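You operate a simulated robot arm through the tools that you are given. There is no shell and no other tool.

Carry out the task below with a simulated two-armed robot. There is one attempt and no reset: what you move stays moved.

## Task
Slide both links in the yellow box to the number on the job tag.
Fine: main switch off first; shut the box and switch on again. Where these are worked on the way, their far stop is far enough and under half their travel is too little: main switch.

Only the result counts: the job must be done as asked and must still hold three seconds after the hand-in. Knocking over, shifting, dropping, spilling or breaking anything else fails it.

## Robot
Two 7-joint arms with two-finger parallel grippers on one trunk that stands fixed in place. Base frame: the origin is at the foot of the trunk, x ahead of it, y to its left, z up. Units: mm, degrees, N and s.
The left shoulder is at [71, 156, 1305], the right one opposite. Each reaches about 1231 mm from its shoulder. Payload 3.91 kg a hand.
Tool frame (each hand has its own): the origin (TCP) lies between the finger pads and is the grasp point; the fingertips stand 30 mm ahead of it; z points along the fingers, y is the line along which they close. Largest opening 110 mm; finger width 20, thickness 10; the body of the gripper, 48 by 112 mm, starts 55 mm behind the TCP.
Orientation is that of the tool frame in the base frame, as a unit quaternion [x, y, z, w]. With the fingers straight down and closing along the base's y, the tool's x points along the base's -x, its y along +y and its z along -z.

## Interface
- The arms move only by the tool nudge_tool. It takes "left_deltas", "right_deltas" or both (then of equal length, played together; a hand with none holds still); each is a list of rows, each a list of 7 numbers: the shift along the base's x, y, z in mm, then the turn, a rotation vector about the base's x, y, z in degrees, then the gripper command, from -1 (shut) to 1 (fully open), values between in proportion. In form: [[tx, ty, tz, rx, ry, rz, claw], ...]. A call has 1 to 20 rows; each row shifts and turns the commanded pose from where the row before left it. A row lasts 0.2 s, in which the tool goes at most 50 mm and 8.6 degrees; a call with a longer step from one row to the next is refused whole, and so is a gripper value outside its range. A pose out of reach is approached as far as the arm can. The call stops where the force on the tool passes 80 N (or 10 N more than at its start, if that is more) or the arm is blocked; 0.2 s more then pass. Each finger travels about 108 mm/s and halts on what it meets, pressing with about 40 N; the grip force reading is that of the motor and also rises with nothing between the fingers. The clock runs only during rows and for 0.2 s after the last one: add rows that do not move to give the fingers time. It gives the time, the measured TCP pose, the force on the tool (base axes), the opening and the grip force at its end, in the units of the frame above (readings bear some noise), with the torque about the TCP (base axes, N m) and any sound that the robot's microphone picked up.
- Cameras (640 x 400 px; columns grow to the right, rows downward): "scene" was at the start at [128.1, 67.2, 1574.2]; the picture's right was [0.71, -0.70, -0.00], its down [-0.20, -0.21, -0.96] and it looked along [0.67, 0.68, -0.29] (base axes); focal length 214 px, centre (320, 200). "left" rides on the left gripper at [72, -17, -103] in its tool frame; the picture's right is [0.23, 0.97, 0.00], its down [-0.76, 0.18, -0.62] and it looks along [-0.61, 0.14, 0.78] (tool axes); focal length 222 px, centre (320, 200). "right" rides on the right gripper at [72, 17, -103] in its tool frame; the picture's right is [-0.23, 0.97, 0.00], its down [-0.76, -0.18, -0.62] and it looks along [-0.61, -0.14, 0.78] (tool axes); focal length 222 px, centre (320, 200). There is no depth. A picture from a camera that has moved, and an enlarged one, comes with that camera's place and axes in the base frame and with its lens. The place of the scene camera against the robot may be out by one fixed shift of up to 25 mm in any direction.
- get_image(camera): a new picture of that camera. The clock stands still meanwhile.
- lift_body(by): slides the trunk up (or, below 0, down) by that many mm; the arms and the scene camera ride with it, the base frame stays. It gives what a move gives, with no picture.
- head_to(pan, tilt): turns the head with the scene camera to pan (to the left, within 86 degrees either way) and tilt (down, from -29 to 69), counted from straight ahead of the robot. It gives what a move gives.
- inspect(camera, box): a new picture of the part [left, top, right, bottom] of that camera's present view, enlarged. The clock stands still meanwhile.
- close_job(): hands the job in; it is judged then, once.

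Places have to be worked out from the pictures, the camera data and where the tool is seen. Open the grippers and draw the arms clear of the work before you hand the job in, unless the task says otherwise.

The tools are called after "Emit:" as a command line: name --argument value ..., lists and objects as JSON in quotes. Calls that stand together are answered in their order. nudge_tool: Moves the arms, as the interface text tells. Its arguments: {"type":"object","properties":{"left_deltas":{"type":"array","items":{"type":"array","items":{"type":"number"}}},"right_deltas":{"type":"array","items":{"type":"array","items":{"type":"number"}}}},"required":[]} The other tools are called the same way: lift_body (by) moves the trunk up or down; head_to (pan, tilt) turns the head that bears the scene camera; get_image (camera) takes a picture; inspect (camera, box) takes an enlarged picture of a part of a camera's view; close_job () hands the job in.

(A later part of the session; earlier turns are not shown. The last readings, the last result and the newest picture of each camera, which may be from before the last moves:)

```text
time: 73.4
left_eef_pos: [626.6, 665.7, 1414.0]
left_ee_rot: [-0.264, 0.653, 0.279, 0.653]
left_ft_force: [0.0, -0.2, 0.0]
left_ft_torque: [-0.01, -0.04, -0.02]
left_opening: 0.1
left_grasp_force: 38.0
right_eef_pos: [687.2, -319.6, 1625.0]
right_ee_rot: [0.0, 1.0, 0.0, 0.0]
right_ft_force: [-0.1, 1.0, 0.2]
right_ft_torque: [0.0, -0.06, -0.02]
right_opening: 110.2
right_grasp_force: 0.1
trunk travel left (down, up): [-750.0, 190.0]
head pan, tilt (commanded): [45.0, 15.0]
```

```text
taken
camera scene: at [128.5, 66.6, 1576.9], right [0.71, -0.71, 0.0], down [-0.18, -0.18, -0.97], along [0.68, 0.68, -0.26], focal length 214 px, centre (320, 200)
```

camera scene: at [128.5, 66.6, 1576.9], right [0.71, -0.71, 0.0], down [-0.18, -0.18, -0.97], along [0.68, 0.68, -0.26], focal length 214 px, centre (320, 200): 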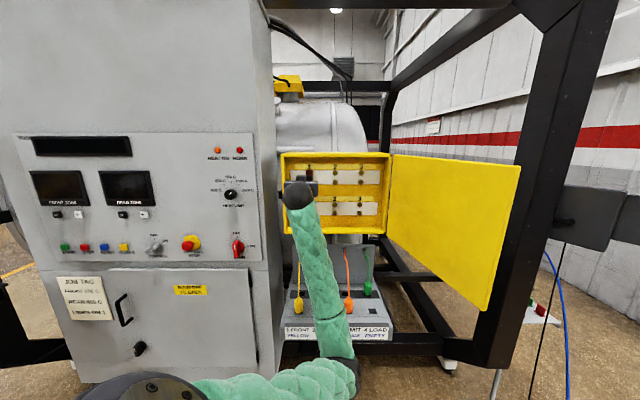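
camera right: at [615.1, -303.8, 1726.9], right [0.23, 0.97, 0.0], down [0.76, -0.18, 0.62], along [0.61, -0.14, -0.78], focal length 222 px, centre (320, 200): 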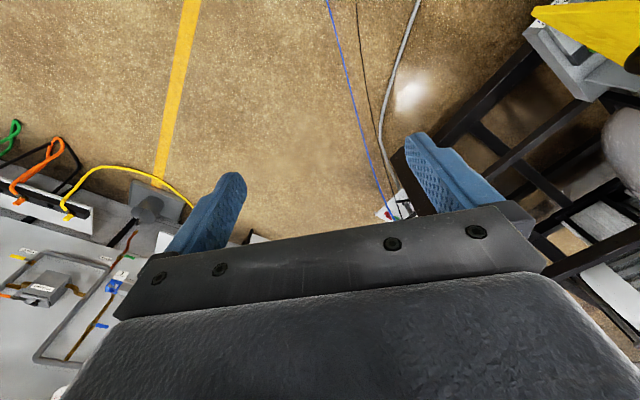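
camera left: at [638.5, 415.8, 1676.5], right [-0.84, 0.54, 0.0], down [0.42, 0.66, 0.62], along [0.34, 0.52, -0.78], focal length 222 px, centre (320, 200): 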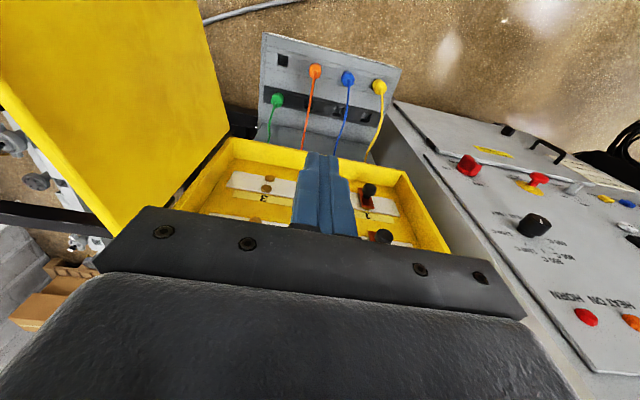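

The elbow is down now, clear of the door's sweep when the hand is at the left. I move the left hand to its waiting place in front of the main switch.

Emit:
nudge_tool --left_deltas '[[-32, 5, -20, 0, 0, 0, -1], [-30, 10, -25, 0, 0, 0, -1], [-28, 14, -29, 0, 0, 0, -1], [-27, 16, -31, 0, 0, 0, -1], [-26, 17, -31, 0, 0, 0, -1], [-26, 17, -31, 0, 0, 0, -1], [-26, 17, -31, 0, 0, 0, -1], [-26, 17, -31, 0, 0, 0, -1], [-24, 17, -31, 0, 0, 0, -1], [-24, 17, -31, 0, 0, 0, -1]]'

Emit:
get_image --camera "scene"

Emit:
get_image --camera "left"

```text
time: 75.6
left_eef_pos: [358.6, 810.8, 1124.9]
left_ee_rot: [-0.264, 0.652, 0.28, 0.654]
left_ft_force: [0.6, -0.1, 0.5]
left_ft_torque: [-0.01, -0.01, -0.04]
left_opening: 0.0
left_grasp_force: 37.6
right_eef_pos: [684.1, -319.3, 1625.1]
right_ee_rot: [0.0, 1.0, -0.001, 0.0]
right_ft_force: [-0.1, -0.6, 1.0]
right_ft_torque: [0.03, -0.05, -0.02]
right_opening: 109.9
right_grasp_force: 0.2
trunk travel left (down, up): [-750.0, 190.0]
head pan, tilt (commanded): [45.0, 15.0]
```

```text
taken
camera scene: at [127.2, 66.5, 1577.2], right [0.71, -0.71, 0.0], down [-0.18, -0.18, -0.97], along [0.68, 0.68, -0.26], focal length 214 px, centre (320, 200)
```

scene: 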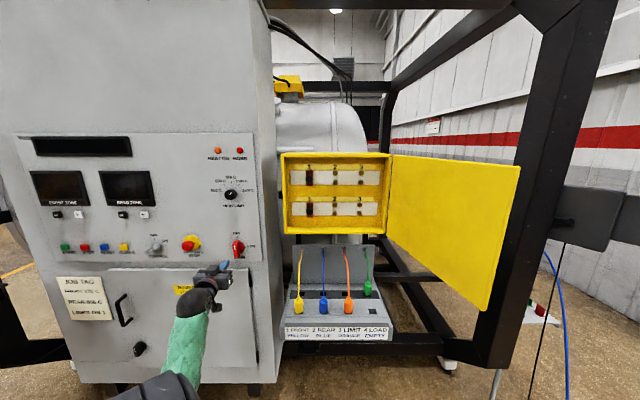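

```text
taken
camera left: at [297.4, 727.0, 1050.0], right [-0.69, 0.69, -0.21], down [-0.56, -0.33, 0.76], along [0.45, 0.64, 0.62], focal length 222 px, centre (320, 200)
```

left: 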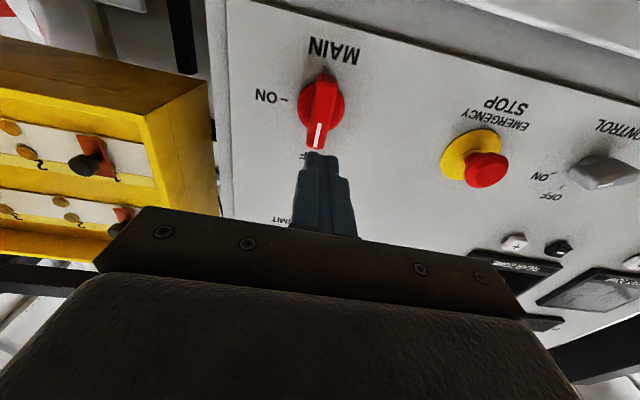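

Left hand is parked in front of the switch. Now the right hand closes the door: I close its fingers and bring it, high, to the outer side of the open door (hinge side of the handle).

Emit:
nudge_tool --right_deltas '[[12.6, 44.2, -1.4, 0, 0, 0, 0], [12.6, 44.2, -1.4, 0, 0, 0, -1], [12.6, 44.2, -1.4, 0, 0, 0, -1], [12.6, 44.2, -1.4, 0, 0, 0, -1], [12.6, 44.2, -1.4, 0, 0, 0, -1], [12.6, 44.2, -1.4, 0, 0, 0, -1], [12.6, 44.2, -1.4, 0, 0, 0, -1], [12.6, 44.2, -1.4, 0, 0, 0, -1], [12.6, 44.2, -1.4, 0, 0, 0, -1], [12.6, 44.2, -1.4, 0, 0, 0, -1], [12.6, 44.2, -1.4, 0, 0, 0, -1]]'

Emit:
get_image --camera "right"

Emit:
get_image --camera "scene"

```text
time: 78.0
left_eef_pos: [360.7, 813.2, 1123.8]
left_ee_rot: [-0.265, 0.653, 0.279, 0.652]
left_ft_force: [0.6, 0.2, -0.6]
left_ft_torque: [0.03, 0.0, -0.03]
left_opening: 0.2
left_grasp_force: 37.5
right_eef_pos: [823.3, 168.7, 1609.1]
right_ee_rot: [0.0, 1.0, -0.001, 0.0]
right_ft_force: [0.2, -0.3, 0.8]
right_ft_torque: [-0.04, 0.0, 0.0]
right_opening: 0.1
right_grasp_force: 37.7
trunk travel left (down, up): [-750.0, 190.0]
head pan, tilt (commanded): [45.0, 15.0]
```

```text
taken
camera right: at [752.4, 185.3, 1711.9], right [0.23, 0.97, 0.0], down [0.76, -0.18, 0.62], along [0.61, -0.14, -0.78], focal length 222 px, centre (320, 200)
```

right: 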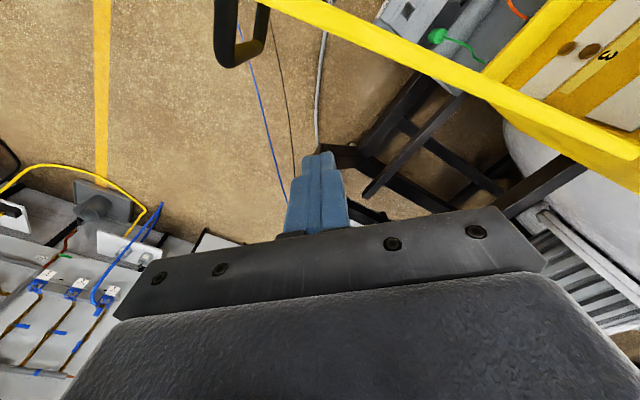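

```text
taken
camera scene: at [128.9, 69.9, 1576.8], right [0.71, -0.71, 0.0], down [-0.18, -0.19, -0.97], along [0.68, 0.68, -0.26], focal length 214 px, centre (320, 200)
```

scene: 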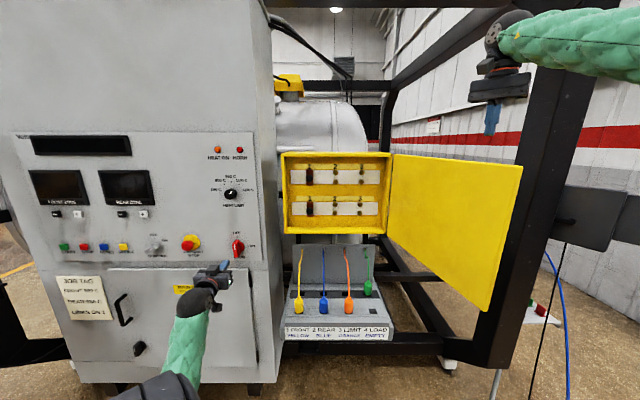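

The door's outer face lies about 65 mm to the left of the right fingertips. I lower the right hand so the fingers overlap the door's upper edge region.

Emit:
nudge_tool --right_deltas '[[0, 0, -42, 0, 0, 0, -1], [0, 0, -40, 0, 0, 0, -1], [0, 0, -40, 0, 0, 0, -1]]'

Emit:
get_image --camera "right"

Emit:
get_image --camera "scene"

```text
time: 78.8
left_eef_pos: [360.7, 809.7, 1125.0]
left_ee_rot: [-0.264, 0.652, 0.28, 0.653]
left_ft_force: [0.2, -0.5, -1.0]
left_ft_torque: [-0.01, 0.02, 0.02]
left_opening: 0.0
left_grasp_force: 37.8
right_eef_pos: [825.3, 163.7, 1484.8]
right_ee_rot: [0.0, 1.0, 0.001, 0.0]
right_ft_force: [0.4, -0.2, -0.6]
right_ft_torque: [0.02, 0.02, 0.0]
right_opening: 0.0
right_grasp_force: 37.7
trunk travel left (down, up): [-750.0, 190.0]
head pan, tilt (commanded): [45.0, 15.0]
```

```text
taken
camera right: at [754.3, 179.8, 1588.9], right [0.23, 0.97, 0.0], down [0.76, -0.18, 0.62], along [0.61, -0.14, -0.78], focal length 222 px, centre (320, 200)
```

right: 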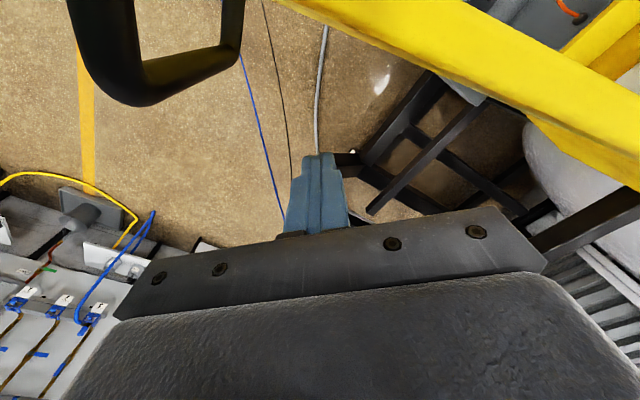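

```text
taken
camera scene: at [130.0, 65.1, 1577.1], right [0.71, -0.71, 0.0], down [-0.18, -0.18, -0.97], along [0.68, 0.68, -0.26], focal length 214 px, centre (320, 200)
```

scene: 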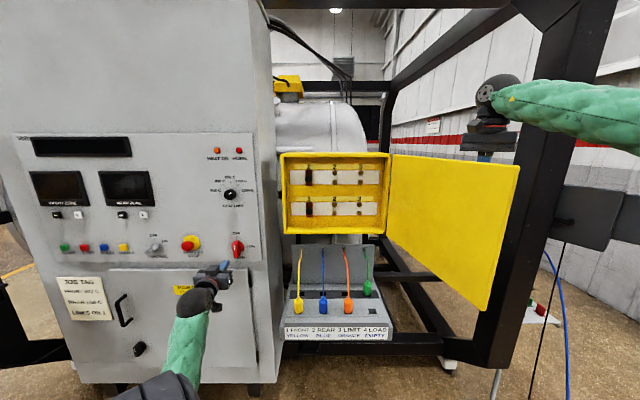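

The fingers are beside the outer face, inside of the handle. I push the door closed along its arc, first to about 60°.

Emit:
nudge_tool --right_deltas '[[-24.3, 15.5, 0, 0, 0, 0, -1], [-24.3, 15.5, 0, 0, 0, 0, -1], [-19.4, 11.2, 0, 0, 0, 0, -1], [-23.1, 15.8, 0, 0, 0, 0, -1], [-21.6, 17.7, 0, 0, 0, 0, -1], [-19.9, 19.6, 0, 0, 0, 0, -1], [-18.2, 21.2, 0, 0, 0, 0, -1], [-16.3, 22.7, 0, 0, 0, 0, -1], [-14.2, 24.1, 0, 0, 0, 0, -1], [-12.1, 25.2, 0, 0, 0, 0, -1], [-9.8, 26.2, 0, 0, 0, 0, -1]]'

Emit:
get_image --camera "right"

Emit:
get_image --camera "scene"

```text
time: 81.2
left_eef_pos: [359.8, 811.9, 1124.1]
left_ee_rot: [-0.266, 0.652, 0.28, 0.653]
left_ft_force: [-0.2, 1.1, -0.1]
left_ft_torque: [0.01, -0.03, 0.03]
left_opening: 0.0
left_grasp_force: 37.6
right_eef_pos: [618.7, 385.4, 1485.0]
right_ee_rot: [-0.001, 1.0, -0.001, 0.0]
right_ft_force: [0.4, -0.5, 0.6]
right_ft_torque: [-0.01, -0.02, 0.01]
right_opening: 0.0
right_grasp_force: 37.9
trunk travel left (down, up): [-750.0, 190.0]
head pan, tilt (commanded): [45.0, 15.0]
```

```text
taken
camera right: at [548.2, 401.8, 1587.9], right [0.23, 0.97, 0.0], down [0.76, -0.18, 0.62], along [0.61, -0.14, -0.78], focal length 222 px, centre (320, 200)
```

right: 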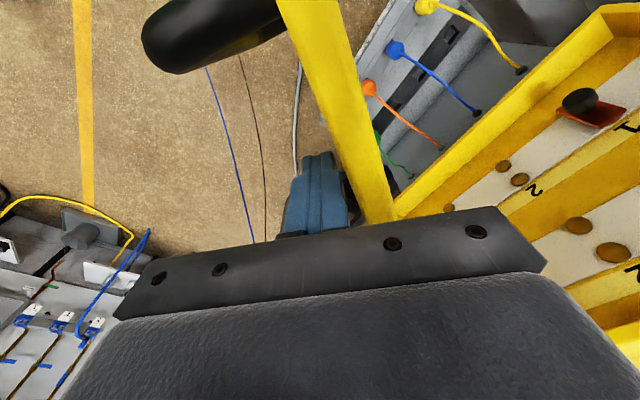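

```text
taken
camera scene: at [128.0, 68.3, 1576.9], right [0.71, -0.71, 0.0], down [-0.18, -0.18, -0.97], along [0.68, 0.68, -0.26], focal length 214 px, centre (320, 200)
```

scene: 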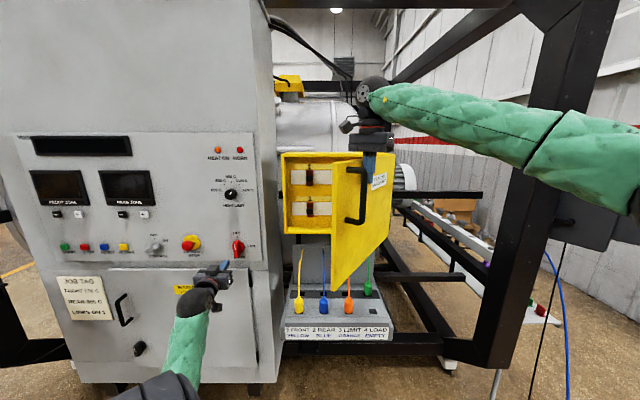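

Works well (door near 60°). I continue to about 30°, watching the right arm's reach.

Emit:
nudge_tool --right_deltas '[[-4, 20, 0, 0, 0, 0, -1], [-5.1, 27.5, 0, 0, 0, 0, -1], [-2.7, 27.8, 0, 0, 0, 0, -1], [-0.3, 27.9, 0, 0, 0, 0, -1], [2.1, 27.9, 0, 0, 0, 0, -1], [4.6, 27.6, 0, 0, 0, 0, -1]]'

Emit:
get_image --camera "right"

Emit:
get_image --camera "scene"

```text
time: 82.6
left_eef_pos: [360.3, 811.2, 1124.9]
left_ee_rot: [-0.266, 0.652, 0.28, 0.653]
left_ft_force: [0.0, 0.8, -0.2]
left_ft_torque: [-0.02, 0.01, -0.02]
left_opening: 0.0
left_grasp_force: 37.6
right_eef_pos: [610.6, 477.1, 1485.6]
right_ee_rot: [0.001, 1.0, 0.0, 0.001]
right_ft_force: [-0.7, 0.6, 0.2]
right_ft_torque: [-0.02, -0.04, -0.01]
right_opening: 0.0
right_grasp_force: 38.2
right hand out of reach, approached as far as the arm can: row 4, 5, 6
trunk travel left (down, up): [-750.0, 190.0]
head pan, tilt (commanded): [45.0, 15.0]
```

```text
taken
camera right: at [538.1, 494.1, 1588.5], right [0.23, 0.97, 0.0], down [0.76, -0.18, 0.62], along [0.61, -0.14, -0.78], focal length 222 px, centre (320, 200)
```

right: 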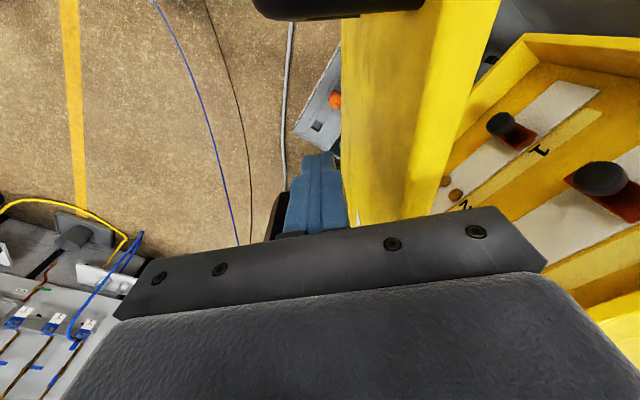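

```text
taken
camera scene: at [128.7, 67.4, 1576.9], right [0.71, -0.71, 0.0], down [-0.18, -0.18, -0.97], along [0.68, 0.68, -0.26], focal length 214 px, centre (320, 200)
```

scene: 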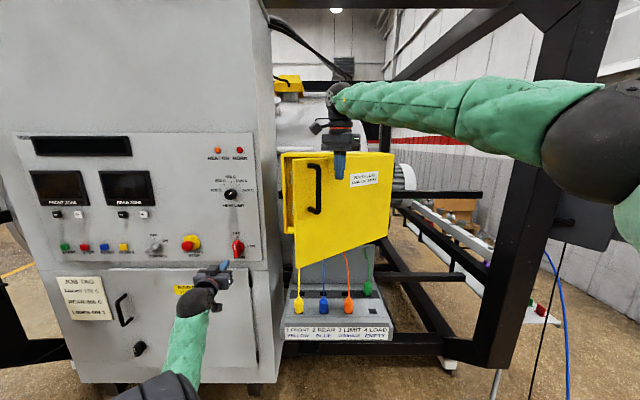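

The door is at about 42° and the right arm is at its reach limit in this posture. I back the hand away from the door and pitch its fingers up to point at the door, for a frontal push.

Emit:
nudge_tool --right_deltas '[[-2, -30, 0, 0, 0, 0, -1], [-4, -30, 0, 5, -2.3, 0, -1], [-2, -12, -5, 7.42, -3.44, 0, -1], [0, 0, -5, 7.42, -3.44, 0, -1], [0, 0, -5, 7.42, -3.44, 0, -1], [0, 0, -5, 7.42, -3.44, 0, -1]]'

Emit:
get_image --camera "right"

Emit:
get_image --camera "scene"

```text
time: 84.0
left_eef_pos: [359.4, 809.6, 1125.4]
left_ee_rot: [-0.264, 0.652, 0.28, 0.653]
left_ft_force: [-0.6, -1.0, 0.4]
left_ft_torque: [0.0, 0.01, 0.02]
left_opening: 0.0
left_grasp_force: 37.6
right_eef_pos: [601.7, 404.5, 1466.5]
right_ee_rot: [0.0, 0.944, 0.299, 0.139]
right_ft_force: [-0.6, 0.5, 0.7]
right_ft_torque: [0.02, 0.0, 0.01]
right_opening: 0.2
right_grasp_force: 37.8
trunk travel left (down, up): [-750.0, 190.0]
head pan, tilt (commanded): [45.0, 15.0]
```

```text
taken
camera right: at [505.1, 365.0, 1538.0], right [0.14, 0.78, 0.61], down [0.59, -0.56, 0.59], along [0.8, 0.28, -0.53], focal length 222 px, centre (320, 200)
```

right: 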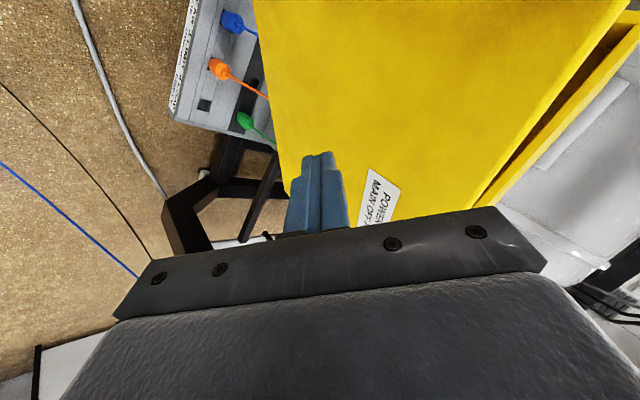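

```text
taken
camera scene: at [129.5, 65.5, 1577.0], right [0.71, -0.71, 0.0], down [-0.18, -0.18, -0.97], along [0.68, 0.68, -0.26], focal length 214 px, centre (320, 200)
```

scene: 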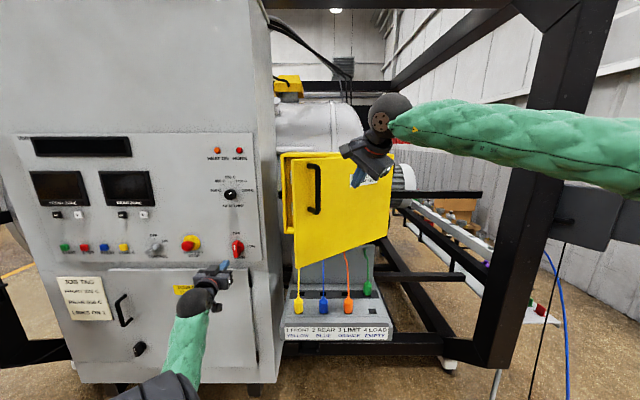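

Continuing to pitch the right hand up to nearly level.

Emit:
nudge_tool --right_deltas '[[0, 0, -5, 7.42, -3.44, 0, -1], [0, 0, -5, 7.42, -3.44, 0, -1], [0, 0, -5, 7.42, -3.44, 0, -1], [0, 0, -5, 7.42, -3.44, 0, -1], [0, 0, -5, 7.42, -3.44, 0, -1], [0, 0, 0, 5, -2.3, 0, -1]]'

Emit:
get_image --camera "right"

Emit:
get_image --camera "scene"

```text
time: 85.4
left_eef_pos: [359.0, 811.2, 1125.6]
left_ee_rot: [-0.265, 0.652, 0.279, 0.653]
left_ft_force: [0.5, -1.1, -0.5]
left_ft_torque: [0.01, 0.0, 0.0]
left_opening: 0.1
left_grasp_force: 37.4
right_eef_pos: [600.5, 403.8, 1442.6]
right_ee_rot: [0.0, 0.739, 0.612, 0.283]
right_ft_force: [0.2, -0.2, -0.3]
right_ft_torque: [0.0, 0.01, -0.01]
right_opening: 0.2
right_grasp_force: 37.9
trunk travel left (down, up): [-750.0, 190.0]
head pan, tilt (commanded): [45.0, 15.0]
```

```text
taken
camera right: at [491.9, 339.6, 1436.2], right [-0.15, 0.17, 0.98], down [0.44, -0.87, 0.21], along [0.89, 0.46, 0.05], focal length 222 px, centre (320, 200)
```

right: 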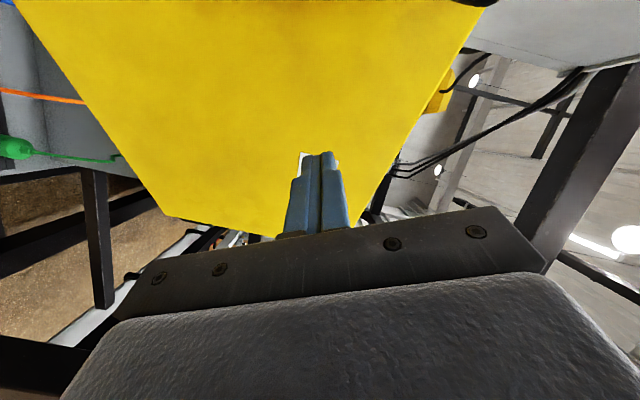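

```text
taken
camera scene: at [129.2, 66.4, 1577.1], right [0.71, -0.71, 0.0], down [-0.18, -0.18, -0.97], along [0.68, 0.68, -0.26], focal length 214 px, centre (320, 200)
```

scene: 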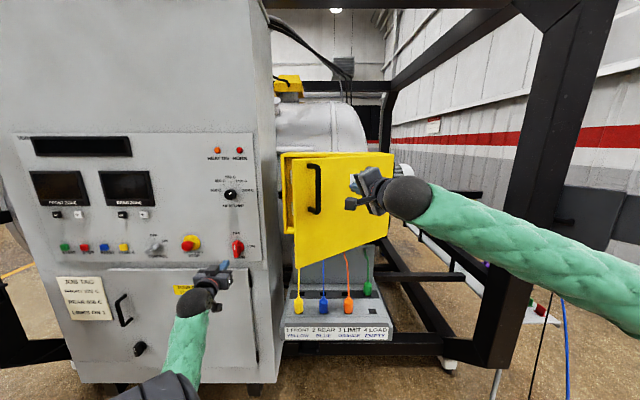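

The right fingertips are ~60 mm from the door face. I push the door along its arc towards closed, first to about 15°.

Emit:
nudge_tool --right_deltas '[[7, 30.3, 0, 0, 0, 0, -1], [7, 30.3, 0, 0, 0, 0, -1], [3.9, 36.4, 0, 0, 0, -2, -1], [5.5, 25.6, 0, 0, 0, -2, -1], [7.7, 25, 0, 0, 0, -2, -1], [9.8, 24.3, 0, 0, 0, -2, -1], [11.9, 23.3, 0, 0, 0, -2, -1]]'

Emit:
get_image --camera "right"

Emit:
get_image --camera "scene"

```text
time: 87.0
left_eef_pos: [360.3, 812.2, 1124.3]
left_ee_rot: [-0.265, 0.652, 0.279, 0.653]
left_ft_force: [0.2, 0.3, 0.3]
left_ft_torque: [0.0, -0.03, 0.01]
left_opening: 0.0
left_grasp_force: 38.2
right_eef_pos: [654.1, 602.2, 1442.8]
right_ee_rot: [0.063, 0.737, 0.584, 0.335]
right_ft_force: [-0.7, -0.3, 0.1]
right_ft_torque: [-0.01, 0.01, 0.03]
right_opening: 0.0
right_grasp_force: 36.9
trunk travel left (down, up): [-750.0, 190.0]
head pan, tilt (commanded): [45.0, 15.0]
```

```text
taken
camera right: at [536.1, 557.5, 1435.8], right [-0.11, 0.19, 0.97], down [0.28, -0.93, 0.22], along [0.95, 0.3, 0.05], focal length 222 px, centre (320, 200)
```

right: 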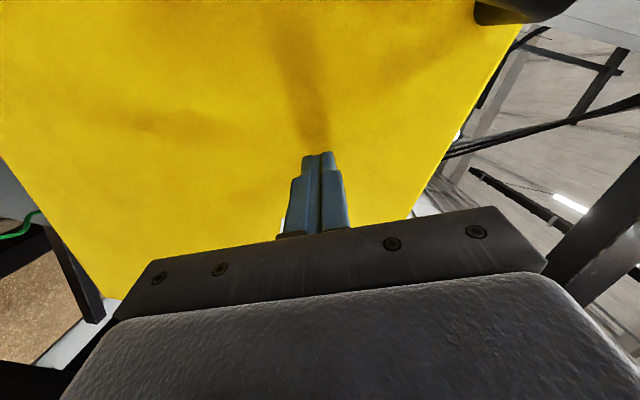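

```text
taken
camera scene: at [128.4, 67.9, 1576.9], right [0.71, -0.71, 0.0], down [-0.18, -0.18, -0.97], along [0.68, 0.68, -0.26], focal length 214 px, centre (320, 200)
```

scene: 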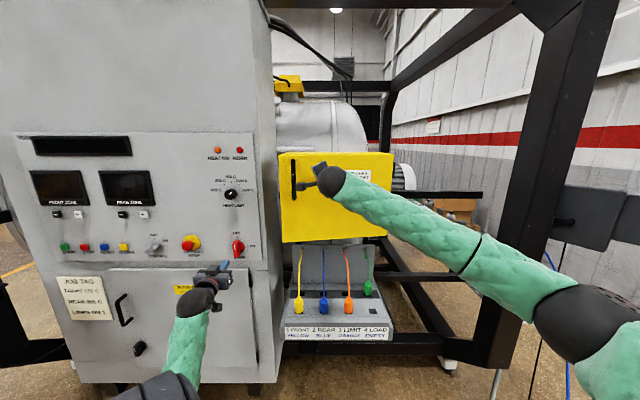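

The door is nearly shut (~15°). I push the last degrees until contact force shows it is home.

Emit:
nudge_tool --right_deltas '[[14, 22.2, 0, 0, 0, -2, -1], [15.7, 20.8, 0, 0, 0, -2, -1], [8.8, 9.7, 0, 0, 0, 0, -1], [8.8, 9.7, 0, 0, 0, 0, -1]]'

Emit:
get_image --camera "right"

Emit:
inspect --camera "scene" --box '[260, 130, 420, 250]'

```text
time: 88.1
left_eef_pos: [356.3, 806.6, 1132.8]
left_ee_rot: [-0.263, 0.65, 0.281, 0.655]
left_ft_force: [-0.8, -1.3, -0.4]
left_ft_torque: [-0.01, 0.0, 0.02]
left_opening: 0.0
left_grasp_force: 36.8
right_eef_pos: [687.0, 646.1, 1451.2]
right_ee_rot: [0.087, 0.732, 0.571, 0.36]
right_ft_force: [0.7, -2.2, 1.2]
right_ft_torque: [-0.07, 0.0, 0.16]
right_opening: 0.0
right_grasp_force: 37.5
right hand out of reach, approached as far as the arm can: row 4
trunk travel left (down, up): [-750.0, 190.0]
head pan, tilt (commanded): [45.0, 15.0]
stopped in row 4 (right hand): the force on the tool passed its limit at 84 N (the readings are from after the stop); the commanded pose is now the measured one
```

```text
taken
camera right: at [566.1, 610.2, 1443.1], right [-0.11, 0.2, 0.97], down [0.21, -0.95, 0.22], along [0.97, 0.23, 0.06], focal length 222 px, centre (320, 200)
```

right: 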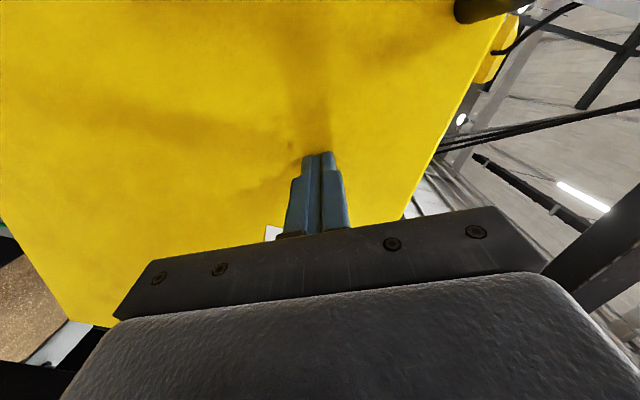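

```text
3.33 times, centred on (340, 190) of scene
camera zoom: at [122.0, 59.7, 1579.3], right [0.71, -0.71, 0.0], down [-0.18, -0.18, -0.97], along [0.68, 0.68, -0.25], focal length 715 px, centre (253, 233)
```

zoom: 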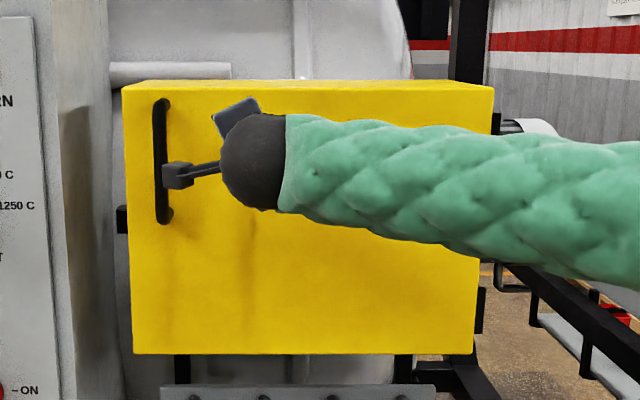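

The door hit its stop (force limit reached); it looks shut. I withdraw the right hand and check the door's seat.

Emit:
nudge_tool --right_deltas '[[-8, -12, 0, 0, 0, 0, -1], [-18, -26, 0, 0, 0, 0, -1], [-18, -26, 0, 0, 0, 0, -1], [-15, -35, 0, 0, 0, 0, -1], [0, -45, 0, 0, 0, 0, -1], [0, -45, 0, 0, 0, 0, -1], [0, -45, 0, 0, 0, 0, -1], [0, -45, 0, 0, 0, 0, -1]]'

Emit:
get_image --camera "scene"

Emit:
inspect --camera "scene" --box '[260, 130, 420, 250]'

Emit:
get_image --camera "left"

```text
time: 89.9
left_eef_pos: [360.1, 810.4, 1126.2]
left_ee_rot: [-0.265, 0.652, 0.281, 0.653]
left_ft_force: [-0.2, 0.0, 0.6]
left_ft_torque: [-0.03, -0.01, 0.03]
left_opening: 0.1
left_grasp_force: 38.0
right_eef_pos: [632.9, 374.7, 1440.7]
right_ee_rot: [0.089, 0.735, 0.571, 0.355]
right_ft_force: [0.0, -0.1, -0.9]
right_ft_torque: [0.0, -0.01, -0.01]
right_opening: 0.1
right_grasp_force: 37.7
trunk travel left (down, up): [-750.0, 190.0]
head pan, tilt (commanded): [45.0, 15.0]
```

```text
taken
camera scene: at [129.3, 64.0, 1577.1], right [0.71, -0.71, 0.0], down [-0.18, -0.18, -0.97], along [0.68, 0.68, -0.26], focal length 214 px, centre (320, 200)
```

scene: 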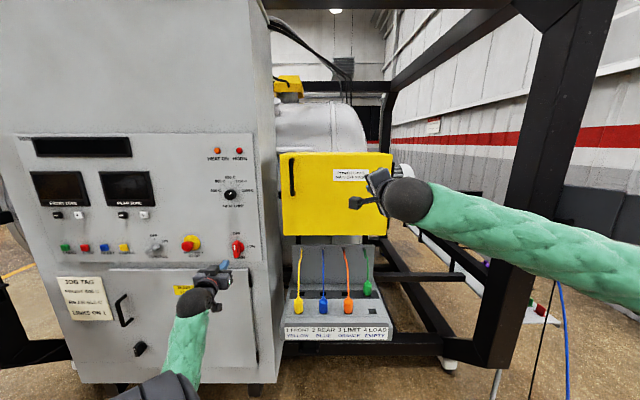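

```text
3.33 times, centred on (340, 190) of scene
camera zoom: at [129.3, 64.0, 1577.1], right [0.71, -0.71, 0.0], down [-0.18, -0.18, -0.97], along [0.68, 0.68, -0.26], focal length 715 px, centre (253, 233)
```

zoom: 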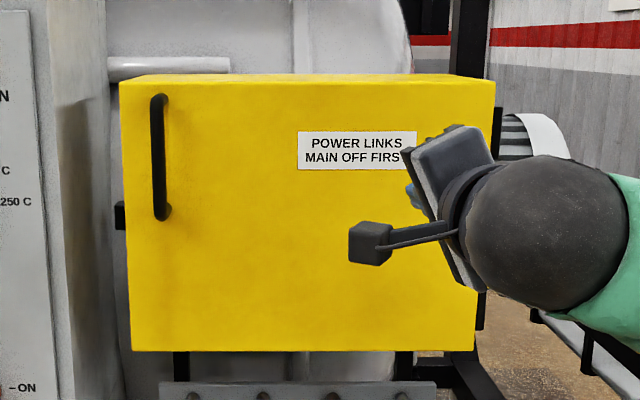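

```text
taken
camera left: at [298.1, 726.1, 1051.0], right [-0.69, 0.69, -0.21], down [-0.56, -0.34, 0.76], along [0.45, 0.64, 0.62], focal length 222 px, centre (320, 200)
```

left: 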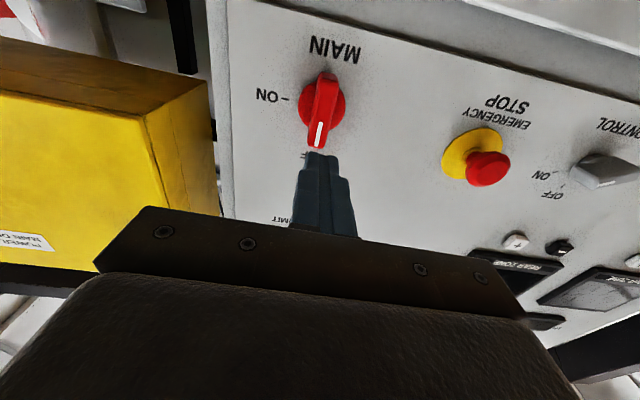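

The door looks shut from the front. I zoom in on the box's left side from the left camera to check the seam.

Emit:
inspect --camera "left" --box '[90, 60, 230, 220]'

Emit:
inspect --camera "left" --box '[240, 20, 420, 180]'

```text
2.50 times, centred on (160, 140) of left
camera zoom: at [298.1, 726.1, 1051.0], right [-0.69, 0.69, -0.21], down [-0.56, -0.34, 0.76], along [0.45, 0.64, 0.62], focal length 555 px, centre (720, 350)
```

zoom: 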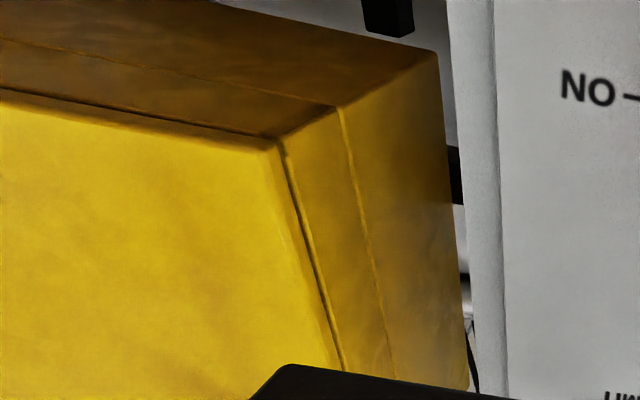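

```text
2.50 times, centred on (330, 100) of left
camera zoom: at [298.1, 726.1, 1051.0], right [-0.69, 0.69, -0.21], down [-0.56, -0.34, 0.76], along [0.45, 0.64, 0.62], focal length 555 px, centre (295, 450)
```

zoom: 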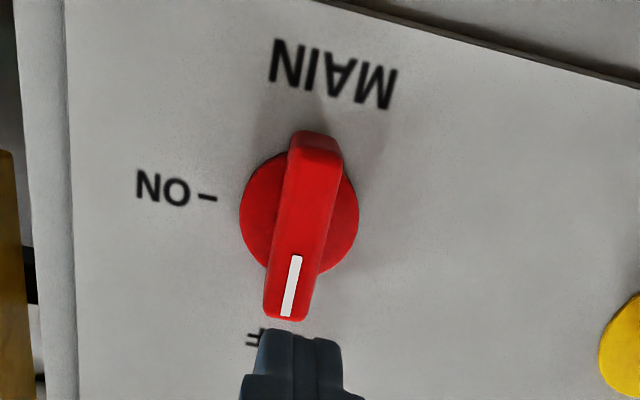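

The seam looks thin and even. I park the right arm well to the right, then compare the door with the original picture from the same head pose.

Emit:
nudge_tool --right_deltas '[[0, -45, 0, 0, 0, 0, -1], [0, -45, 0, 0, 0, 0, -1], [0, -45, 0, 0, 0, 0, -1], [0, -45, 0, 0, 0, 0, -1], [0, -45, 0, 0, 0, 0, -1], [0, -45, 0, 0, 0, 0, -1], [0, -45, 0, 0, 0, 0, -1], [0, -45, 0, 0, 0, 0, -1], [0, -45, 0, 0, 0, 0, -1], [0, -45, 0, 0, 0, 0, -1], [0, -45, 0, 0, 0, 0, -1]]'

Emit:
head_to --pan 62 --tilt 25

Emit:
inspect --camera "scene" --box '[340, 95, 500, 215]'

Emit:
get_image --camera "scene"

```text
time: 92.3
left_eef_pos: [357.5, 810.1, 1126.1]
left_ee_rot: [-0.266, 0.652, 0.28, 0.653]
left_ft_force: [-0.1, 0.5, 0.0]
left_ft_torque: [-0.03, 0.03, -0.02]
left_opening: 0.1
left_grasp_force: 37.7
right_eef_pos: [630.8, -123.9, 1439.9]
right_ee_rot: [0.087, 0.735, 0.572, 0.354]
right_ft_force: [0.4, -0.2, 0.4]
right_ft_torque: [-0.01, 0.05, 0.02]
right_opening: 0.0
right_grasp_force: 37.2
trunk travel left (down, up): [-750.0, 190.0]
head pan, tilt (commanded): [45.0, 15.0]
```

```text
time: 93.1
left_eef_pos: [359.6, 810.7, 1126.0]
left_ee_rot: [-0.264, 0.652, 0.28, 0.653]
left_ft_force: [-1.0, -0.7, 0.2]
left_ft_torque: [-0.02, 0.01, -0.02]
left_opening: 0.0
left_grasp_force: 37.7
right_eef_pos: [633.5, -121.7, 1439.5]
right_ee_rot: [0.089, 0.736, 0.57, 0.355]
right_ft_force: [-0.5, -0.8, -0.1]
right_ft_torque: [-0.01, -0.04, 0.0]
right_opening: 0.0
right_grasp_force: 38.3
trunk travel left (down, up): [-750.0, 190.0]
head pan, tilt (commanded): [62.0, 25.0]
```

```text
3.33 times, centred on (420, 155) of scene
camera zoom: at [105.9, 81.4, 1560.8], right [0.88, -0.47, 0.0], down [-0.2, -0.37, -0.91], along [0.43, 0.8, -0.42], focal length 715 px, centre (-13, 350)
```

zoom: 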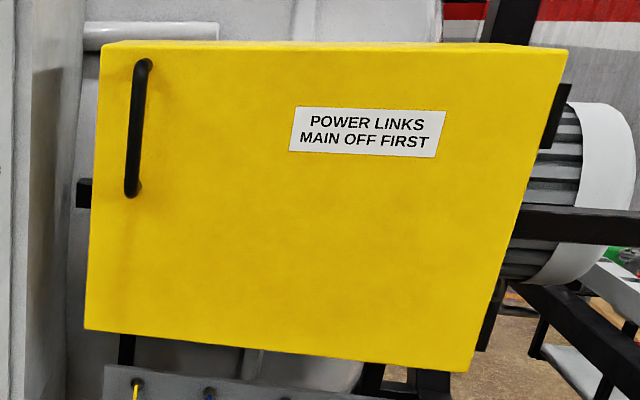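

```text
taken
camera scene: at [105.9, 81.4, 1560.8], right [0.88, -0.47, 0.0], down [-0.2, -0.37, -0.91], along [0.43, 0.8, -0.42], focal length 214 px, centre (320, 200)
```

scene: 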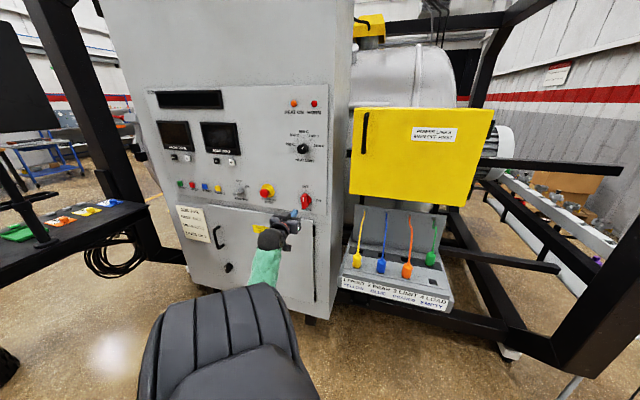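

The door matches its original closed position to the pixel. Now the main switch: I open the left fingers and advance towards the upright bar.

Emit:
nudge_tool --left_deltas '[[0, 0, 0, 0, 0, 0, 0.1], [0, 0, 0, 0, 0, 0, 0.1], [15.8, 16, -0.5, 0, 0, 0, 0.1], [15.8, 16, -0.5, 0, 0, 0, 0.1], [15.8, 16, -0.5, 0, 0, 0, 0.1], [15.8, 16, 0, 0, 0, 0, 0.1]]'

Emit:
get_image --camera "left"

Emit:
inspect --camera "scene" --box '[250, 170, 350, 250]'

```text
time: 94.5
left_eef_pos: [423.1, 875.1, 1123.7]
left_ee_rot: [-0.265, 0.652, 0.28, 0.653]
left_ft_force: [0.0, 0.4, 1.0]
left_ft_torque: [0.02, -0.05, -0.01]
left_opening: 60.5
left_grasp_force: 0.3
right_eef_pos: [634.1, -121.6, 1439.4]
right_ee_rot: [0.088, 0.736, 0.57, 0.355]
right_ft_force: [-0.5, 0.0, -0.1]
right_ft_torque: [0.0, 0.03, -0.01]
right_opening: 0.0
right_grasp_force: 37.8
trunk travel left (down, up): [-750.0, 190.0]
head pan, tilt (commanded): [62.0, 25.0]
```

```text
taken
camera left: at [361.3, 791.6, 1048.1], right [-0.69, 0.69, -0.21], down [-0.56, -0.33, 0.76], along [0.45, 0.64, 0.62], focal length 222 px, centre (320, 200)
```

left: 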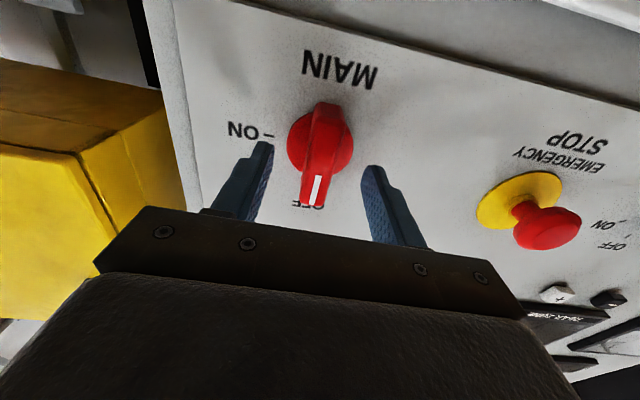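

```text
5.00 times, centred on (300, 210) of scene
camera zoom: at [106.2, 82.0, 1560.7], right [0.88, -0.47, 0.0], down [-0.2, -0.37, -0.91], along [0.42, 0.8, -0.42], focal length 1072 px, centre (420, 150)
```

zoom: 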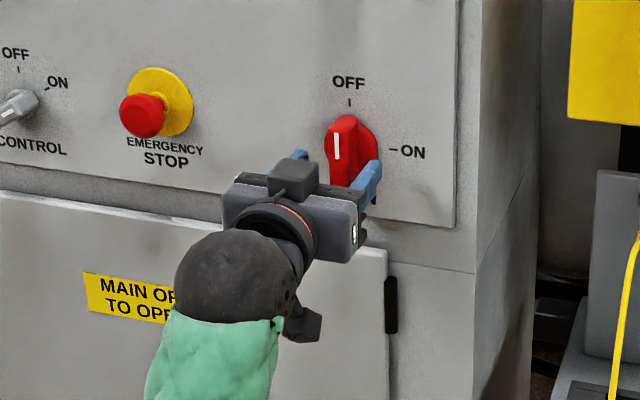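

The bar is centred between the fingers. I advance about 31 mm and close on it.

Emit:
nudge_tool --left_deltas '[[7.3, 7.4, 0, 0, 0, 0, 0.1], [7.3, 7.4, 0.5, 0, 0, 0, 0.1], [7.3, 7.4, 0.5, 0, 0, 0, 0.1], [0, 0, 0, 0, 0, 0, -0.4], [0, 0, 0, 0, 0, 0, -1], [0, 0, 0, 0, 0, 0, -1]]'

Emit:
get_image --camera "left"

```text
time: 95.9
left_eef_pos: [446.5, 898.5, 1124.1]
left_ee_rot: [-0.266, 0.652, 0.28, 0.653]
left_ft_force: [0.2, 11.5, 6.7]
left_ft_torque: [-0.58, 0.59, -1.16]
left_opening: 19.9
left_grasp_force: 44.8
right_eef_pos: [632.5, -121.5, 1439.9]
right_ee_rot: [0.089, 0.736, 0.57, 0.354]
right_ft_force: [0.3, -0.3, -0.4]
right_ft_torque: [0.0, -0.01, -0.04]
right_opening: 0.0
right_grasp_force: 37.8
trunk travel left (down, up): [-750.0, 190.0]
head pan, tilt (commanded): [62.0, 25.0]
```

```text
taken
camera left: at [383.2, 814.0, 1049.2], right [-0.69, 0.69, -0.21], down [-0.56, -0.33, 0.76], along [0.45, 0.64, 0.62], focal length 222 px, centre (320, 200)
```

left: 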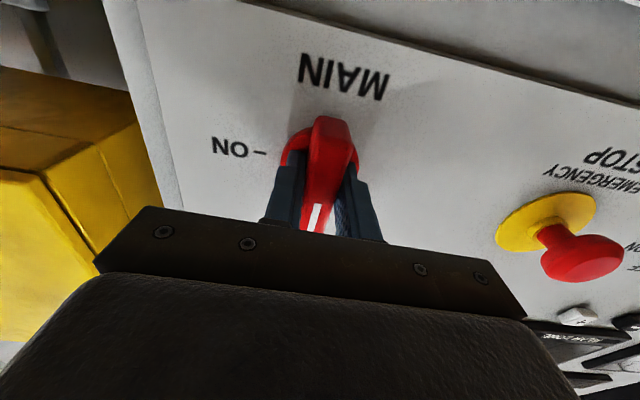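

The bar is gripped (20 mm). I turn the hand clockwise (seen from the robot) towards ON, first ~33°.

Emit:
nudge_tool --left_deltas '[[0, 0, 0, 5.74, 5.83, 0, -1], [0, 0, 0, 5.74, 5.83, 0, -1], [0, 0, 0, 5.74, 5.83, 0, -1], [0, 0, 0, 5.74, 5.83, 0, -1]]'

Emit:
get_image --camera "left"

Emit:
inspect --camera "scene" --box '[250, 170, 350, 250]'

```text
time: 96.9
left_eef_pos: [445.2, 898.2, 1124.1]
left_ee_rot: [-0.069, 0.701, 0.451, 0.548]
left_ft_force: [-1.5, 15.0, 9.4]
left_ft_torque: [-0.59, 0.53, -1.28]
left_opening: 20.1
left_grasp_force: 45.4
right_eef_pos: [631.6, -120.8, 1441.2]
right_ee_rot: [0.087, 0.735, 0.57, 0.355]
right_ft_force: [0.6, -0.2, -0.5]
right_ft_torque: [0.03, 0.02, -0.02]
right_opening: 0.3
right_grasp_force: 38.0
trunk travel left (down, up): [-750.0, 190.0]
head pan, tilt (commanded): [62.0, 25.0]
```

```text
taken
camera left: at [352.6, 843.9, 1052.8], right [-0.66, 0.66, 0.36], down [-0.25, -0.64, 0.73], along [0.71, 0.39, 0.59], focal length 222 px, centre (320, 200)
```

left: 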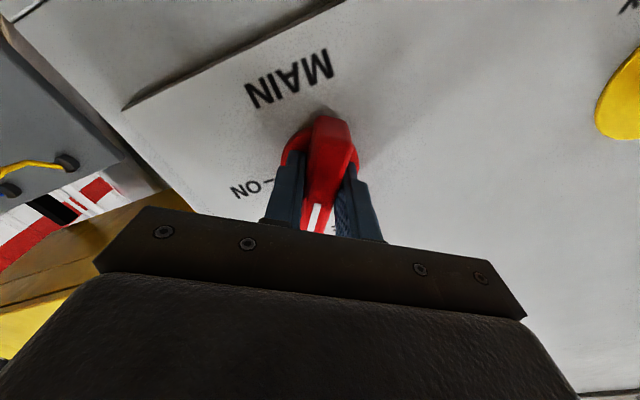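

```text
5.00 times, centred on (300, 210) of scene
camera zoom: at [104.9, 82.5, 1560.9], right [0.88, -0.47, 0.0], down [-0.2, -0.37, -0.91], along [0.43, 0.8, -0.42], focal length 1072 px, centre (420, 150)
```

zoom: 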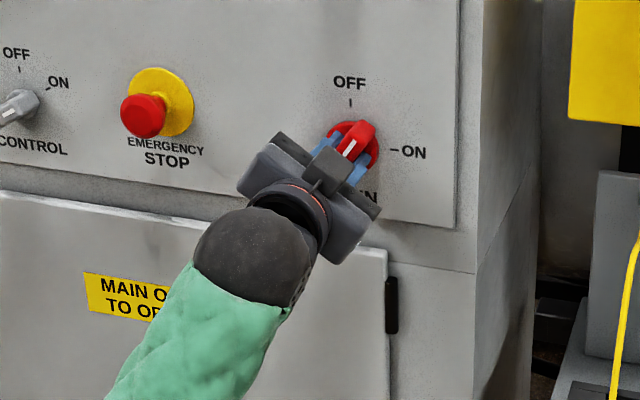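

It turns with the hand. I continue through the rest of the 90°.

Emit:
nudge_tool --left_deltas '[[0, 0, 0, 5.74, 5.83, 0, -1], [0, 0, 0, 5.74, 5.83, 0, -1], [0, 0, 0, 5.74, 5.83, 0, -1], [0, 0, 0, 5.74, 5.83, 0, -1], [0, 0, 0, 5.74, 5.83, 0, -1], [0, 0, 0, 5.74, 5.83, 0, -1], [0, 0, 0, 5.74, 5.83, 0, -1]]'

Emit:
get_image --camera "left"

Emit:
inspect --camera "scene" --box '[250, 170, 350, 250]'

```text
time: 98.5
left_eef_pos: [444.1, 897.3, 1125.0]
left_ee_rot: [0.277, 0.651, 0.655, 0.265]
left_ft_force: [1.8, 16.8, 16.1]
left_ft_torque: [-0.32, -1.22, 0.09]
left_opening: 20.1
left_grasp_force: 45.0
right_eef_pos: [631.1, -121.0, 1441.0]
right_ee_rot: [0.087, 0.735, 0.57, 0.356]
right_ft_force: [-1.1, 0.6, 0.7]
right_ft_torque: [0.05, -0.02, 0.04]
right_opening: 0.1
right_grasp_force: 37.9
trunk travel left (down, up): [-750.0, 190.0]
head pan, tilt (commanded): [62.0, 25.0]
```

```text
taken
camera left: at [319.2, 876.6, 1108.3], right [-0.15, 0.15, 0.98], down [0.1, -0.98, 0.16], along [0.98, 0.12, 0.13], focal length 222 px, centre (320, 200)
```

left: 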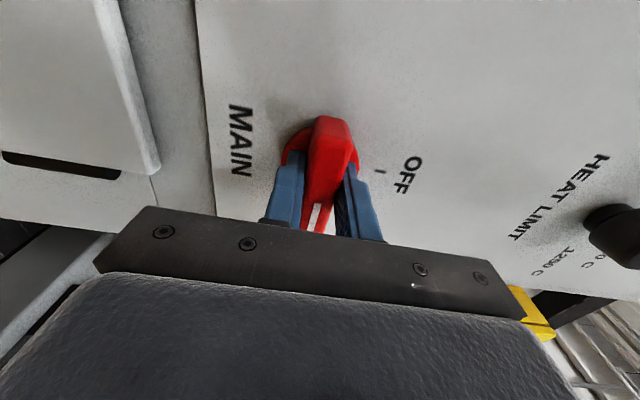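

```text
5.00 times, centred on (300, 210) of scene
camera zoom: at [105.0, 81.9, 1560.9], right [0.88, -0.47, 0.0], down [-0.2, -0.37, -0.91], along [0.43, 0.8, -0.42], focal length 1072 px, centre (420, 150)
```

zoom: 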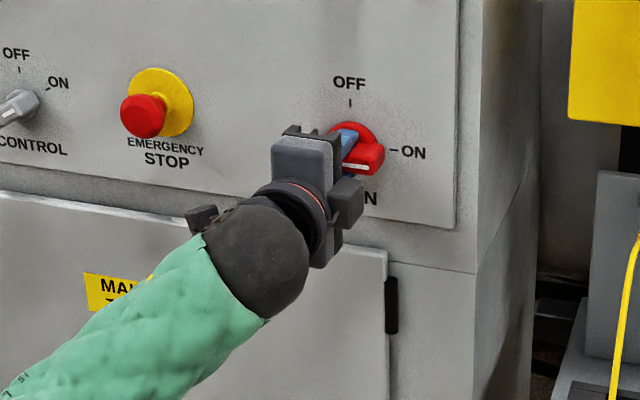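

The bar is horizontal again with the mark at ON. I push a few degrees more against the stop, then release and back off.

Emit:
nudge_tool --left_deltas '[[0, 0, 0, 2.8, 2.85, 0, -1], [0, 0, 0, 0.7, 0.7, 0, -1]]'

Emit:
nudge_tool --left_deltas '[[0, 0, 0, 0, 0, 0, -0.5], [0, 0, 0, 0, 0, 0, 0.1], [-8, -8.1, 0, 0, 0, 0, 0.1], [-15, -15.2, 0, 0, 0, 0, 0.1], [-20, -20.3, 0, 0, 0, 0, 0.1], [-20, -20.3, 0, 0, 0, 0, 0.1], [-20, -20.3, 0, 0, 0, 0, 0.1]]'

Emit:
get_image --camera "scene"

Emit:
inspect --camera "scene" --box '[150, 80, 350, 220]'

Emit:
get_image --camera "left"

```text
time: 99.1
left_eef_pos: [444.8, 895.9, 1125.9]
left_ee_rot: [0.306, 0.638, 0.666, 0.236]
left_ft_force: [7.3, 17.4, 19.5]
left_ft_torque: [-0.4, -1.38, 0.46]
left_opening: 21.5
left_grasp_force: 45.7
right_eef_pos: [632.1, -122.2, 1440.0]
right_ee_rot: [0.088, 0.735, 0.571, 0.354]
right_ft_force: [-1.3, -0.7, -0.8]
right_ft_torque: [-0.03, -0.01, 0.05]
right_opening: 0.0
right_grasp_force: 37.4
trunk travel left (down, up): [-750.0, 190.0]
head pan, tilt (commanded): [62.0, 25.0]
```

```text
time: 100.7
left_eef_pos: [360.8, 812.7, 1126.3]
left_ee_rot: [0.306, 0.639, 0.665, 0.235]
left_ft_force: [-0.7, -0.4, 0.1]
left_ft_torque: [0.0, 0.03, 0.02]
left_opening: 60.5
left_grasp_force: 0.1
right_eef_pos: [631.7, -123.0, 1440.0]
right_ee_rot: [0.089, 0.735, 0.57, 0.355]
right_ft_force: [0.1, 0.7, 0.5]
right_ft_torque: [0.0, -0.01, 0.01]
right_opening: 0.0
right_grasp_force: 37.6
trunk travel left (down, up): [-750.0, 190.0]
head pan, tilt (commanded): [62.0, 25.0]
```

```text
taken
camera scene: at [104.9, 80.6, 1560.9], right [0.88, -0.47, 0.0], down [-0.2, -0.37, -0.91], along [0.43, 0.8, -0.42], focal length 214 px, centre (320, 200)
```

scene: 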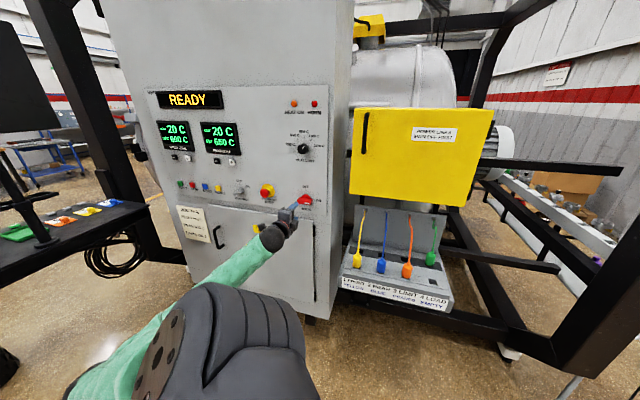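

```text
2.86 times, centred on (250, 150) of scene
camera zoom: at [104.9, 80.6, 1560.9], right [0.88, -0.47, 0.0], down [-0.2, -0.37, -0.91], along [0.43, 0.8, -0.42], focal length 613 px, centre (520, 343)
```

zoom: 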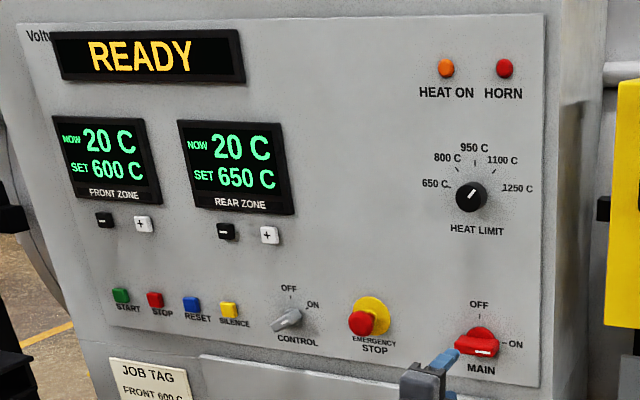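

```text
taken
camera left: at [235.1, 791.8, 1116.2], right [-0.08, 0.09, 0.99], down [0.11, -0.99, 0.1], along [0.99, 0.11, 0.07], focal length 222 px, centre (320, 200)
```

left: 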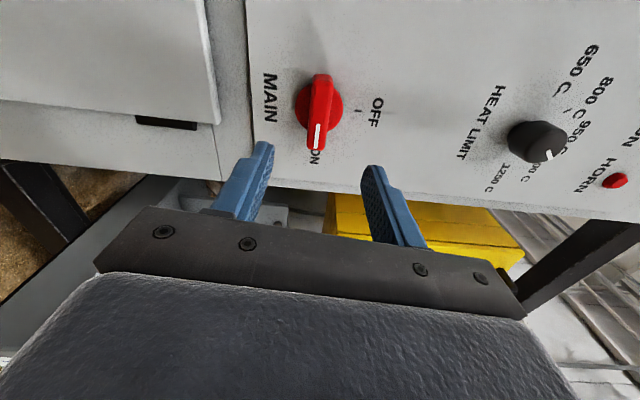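

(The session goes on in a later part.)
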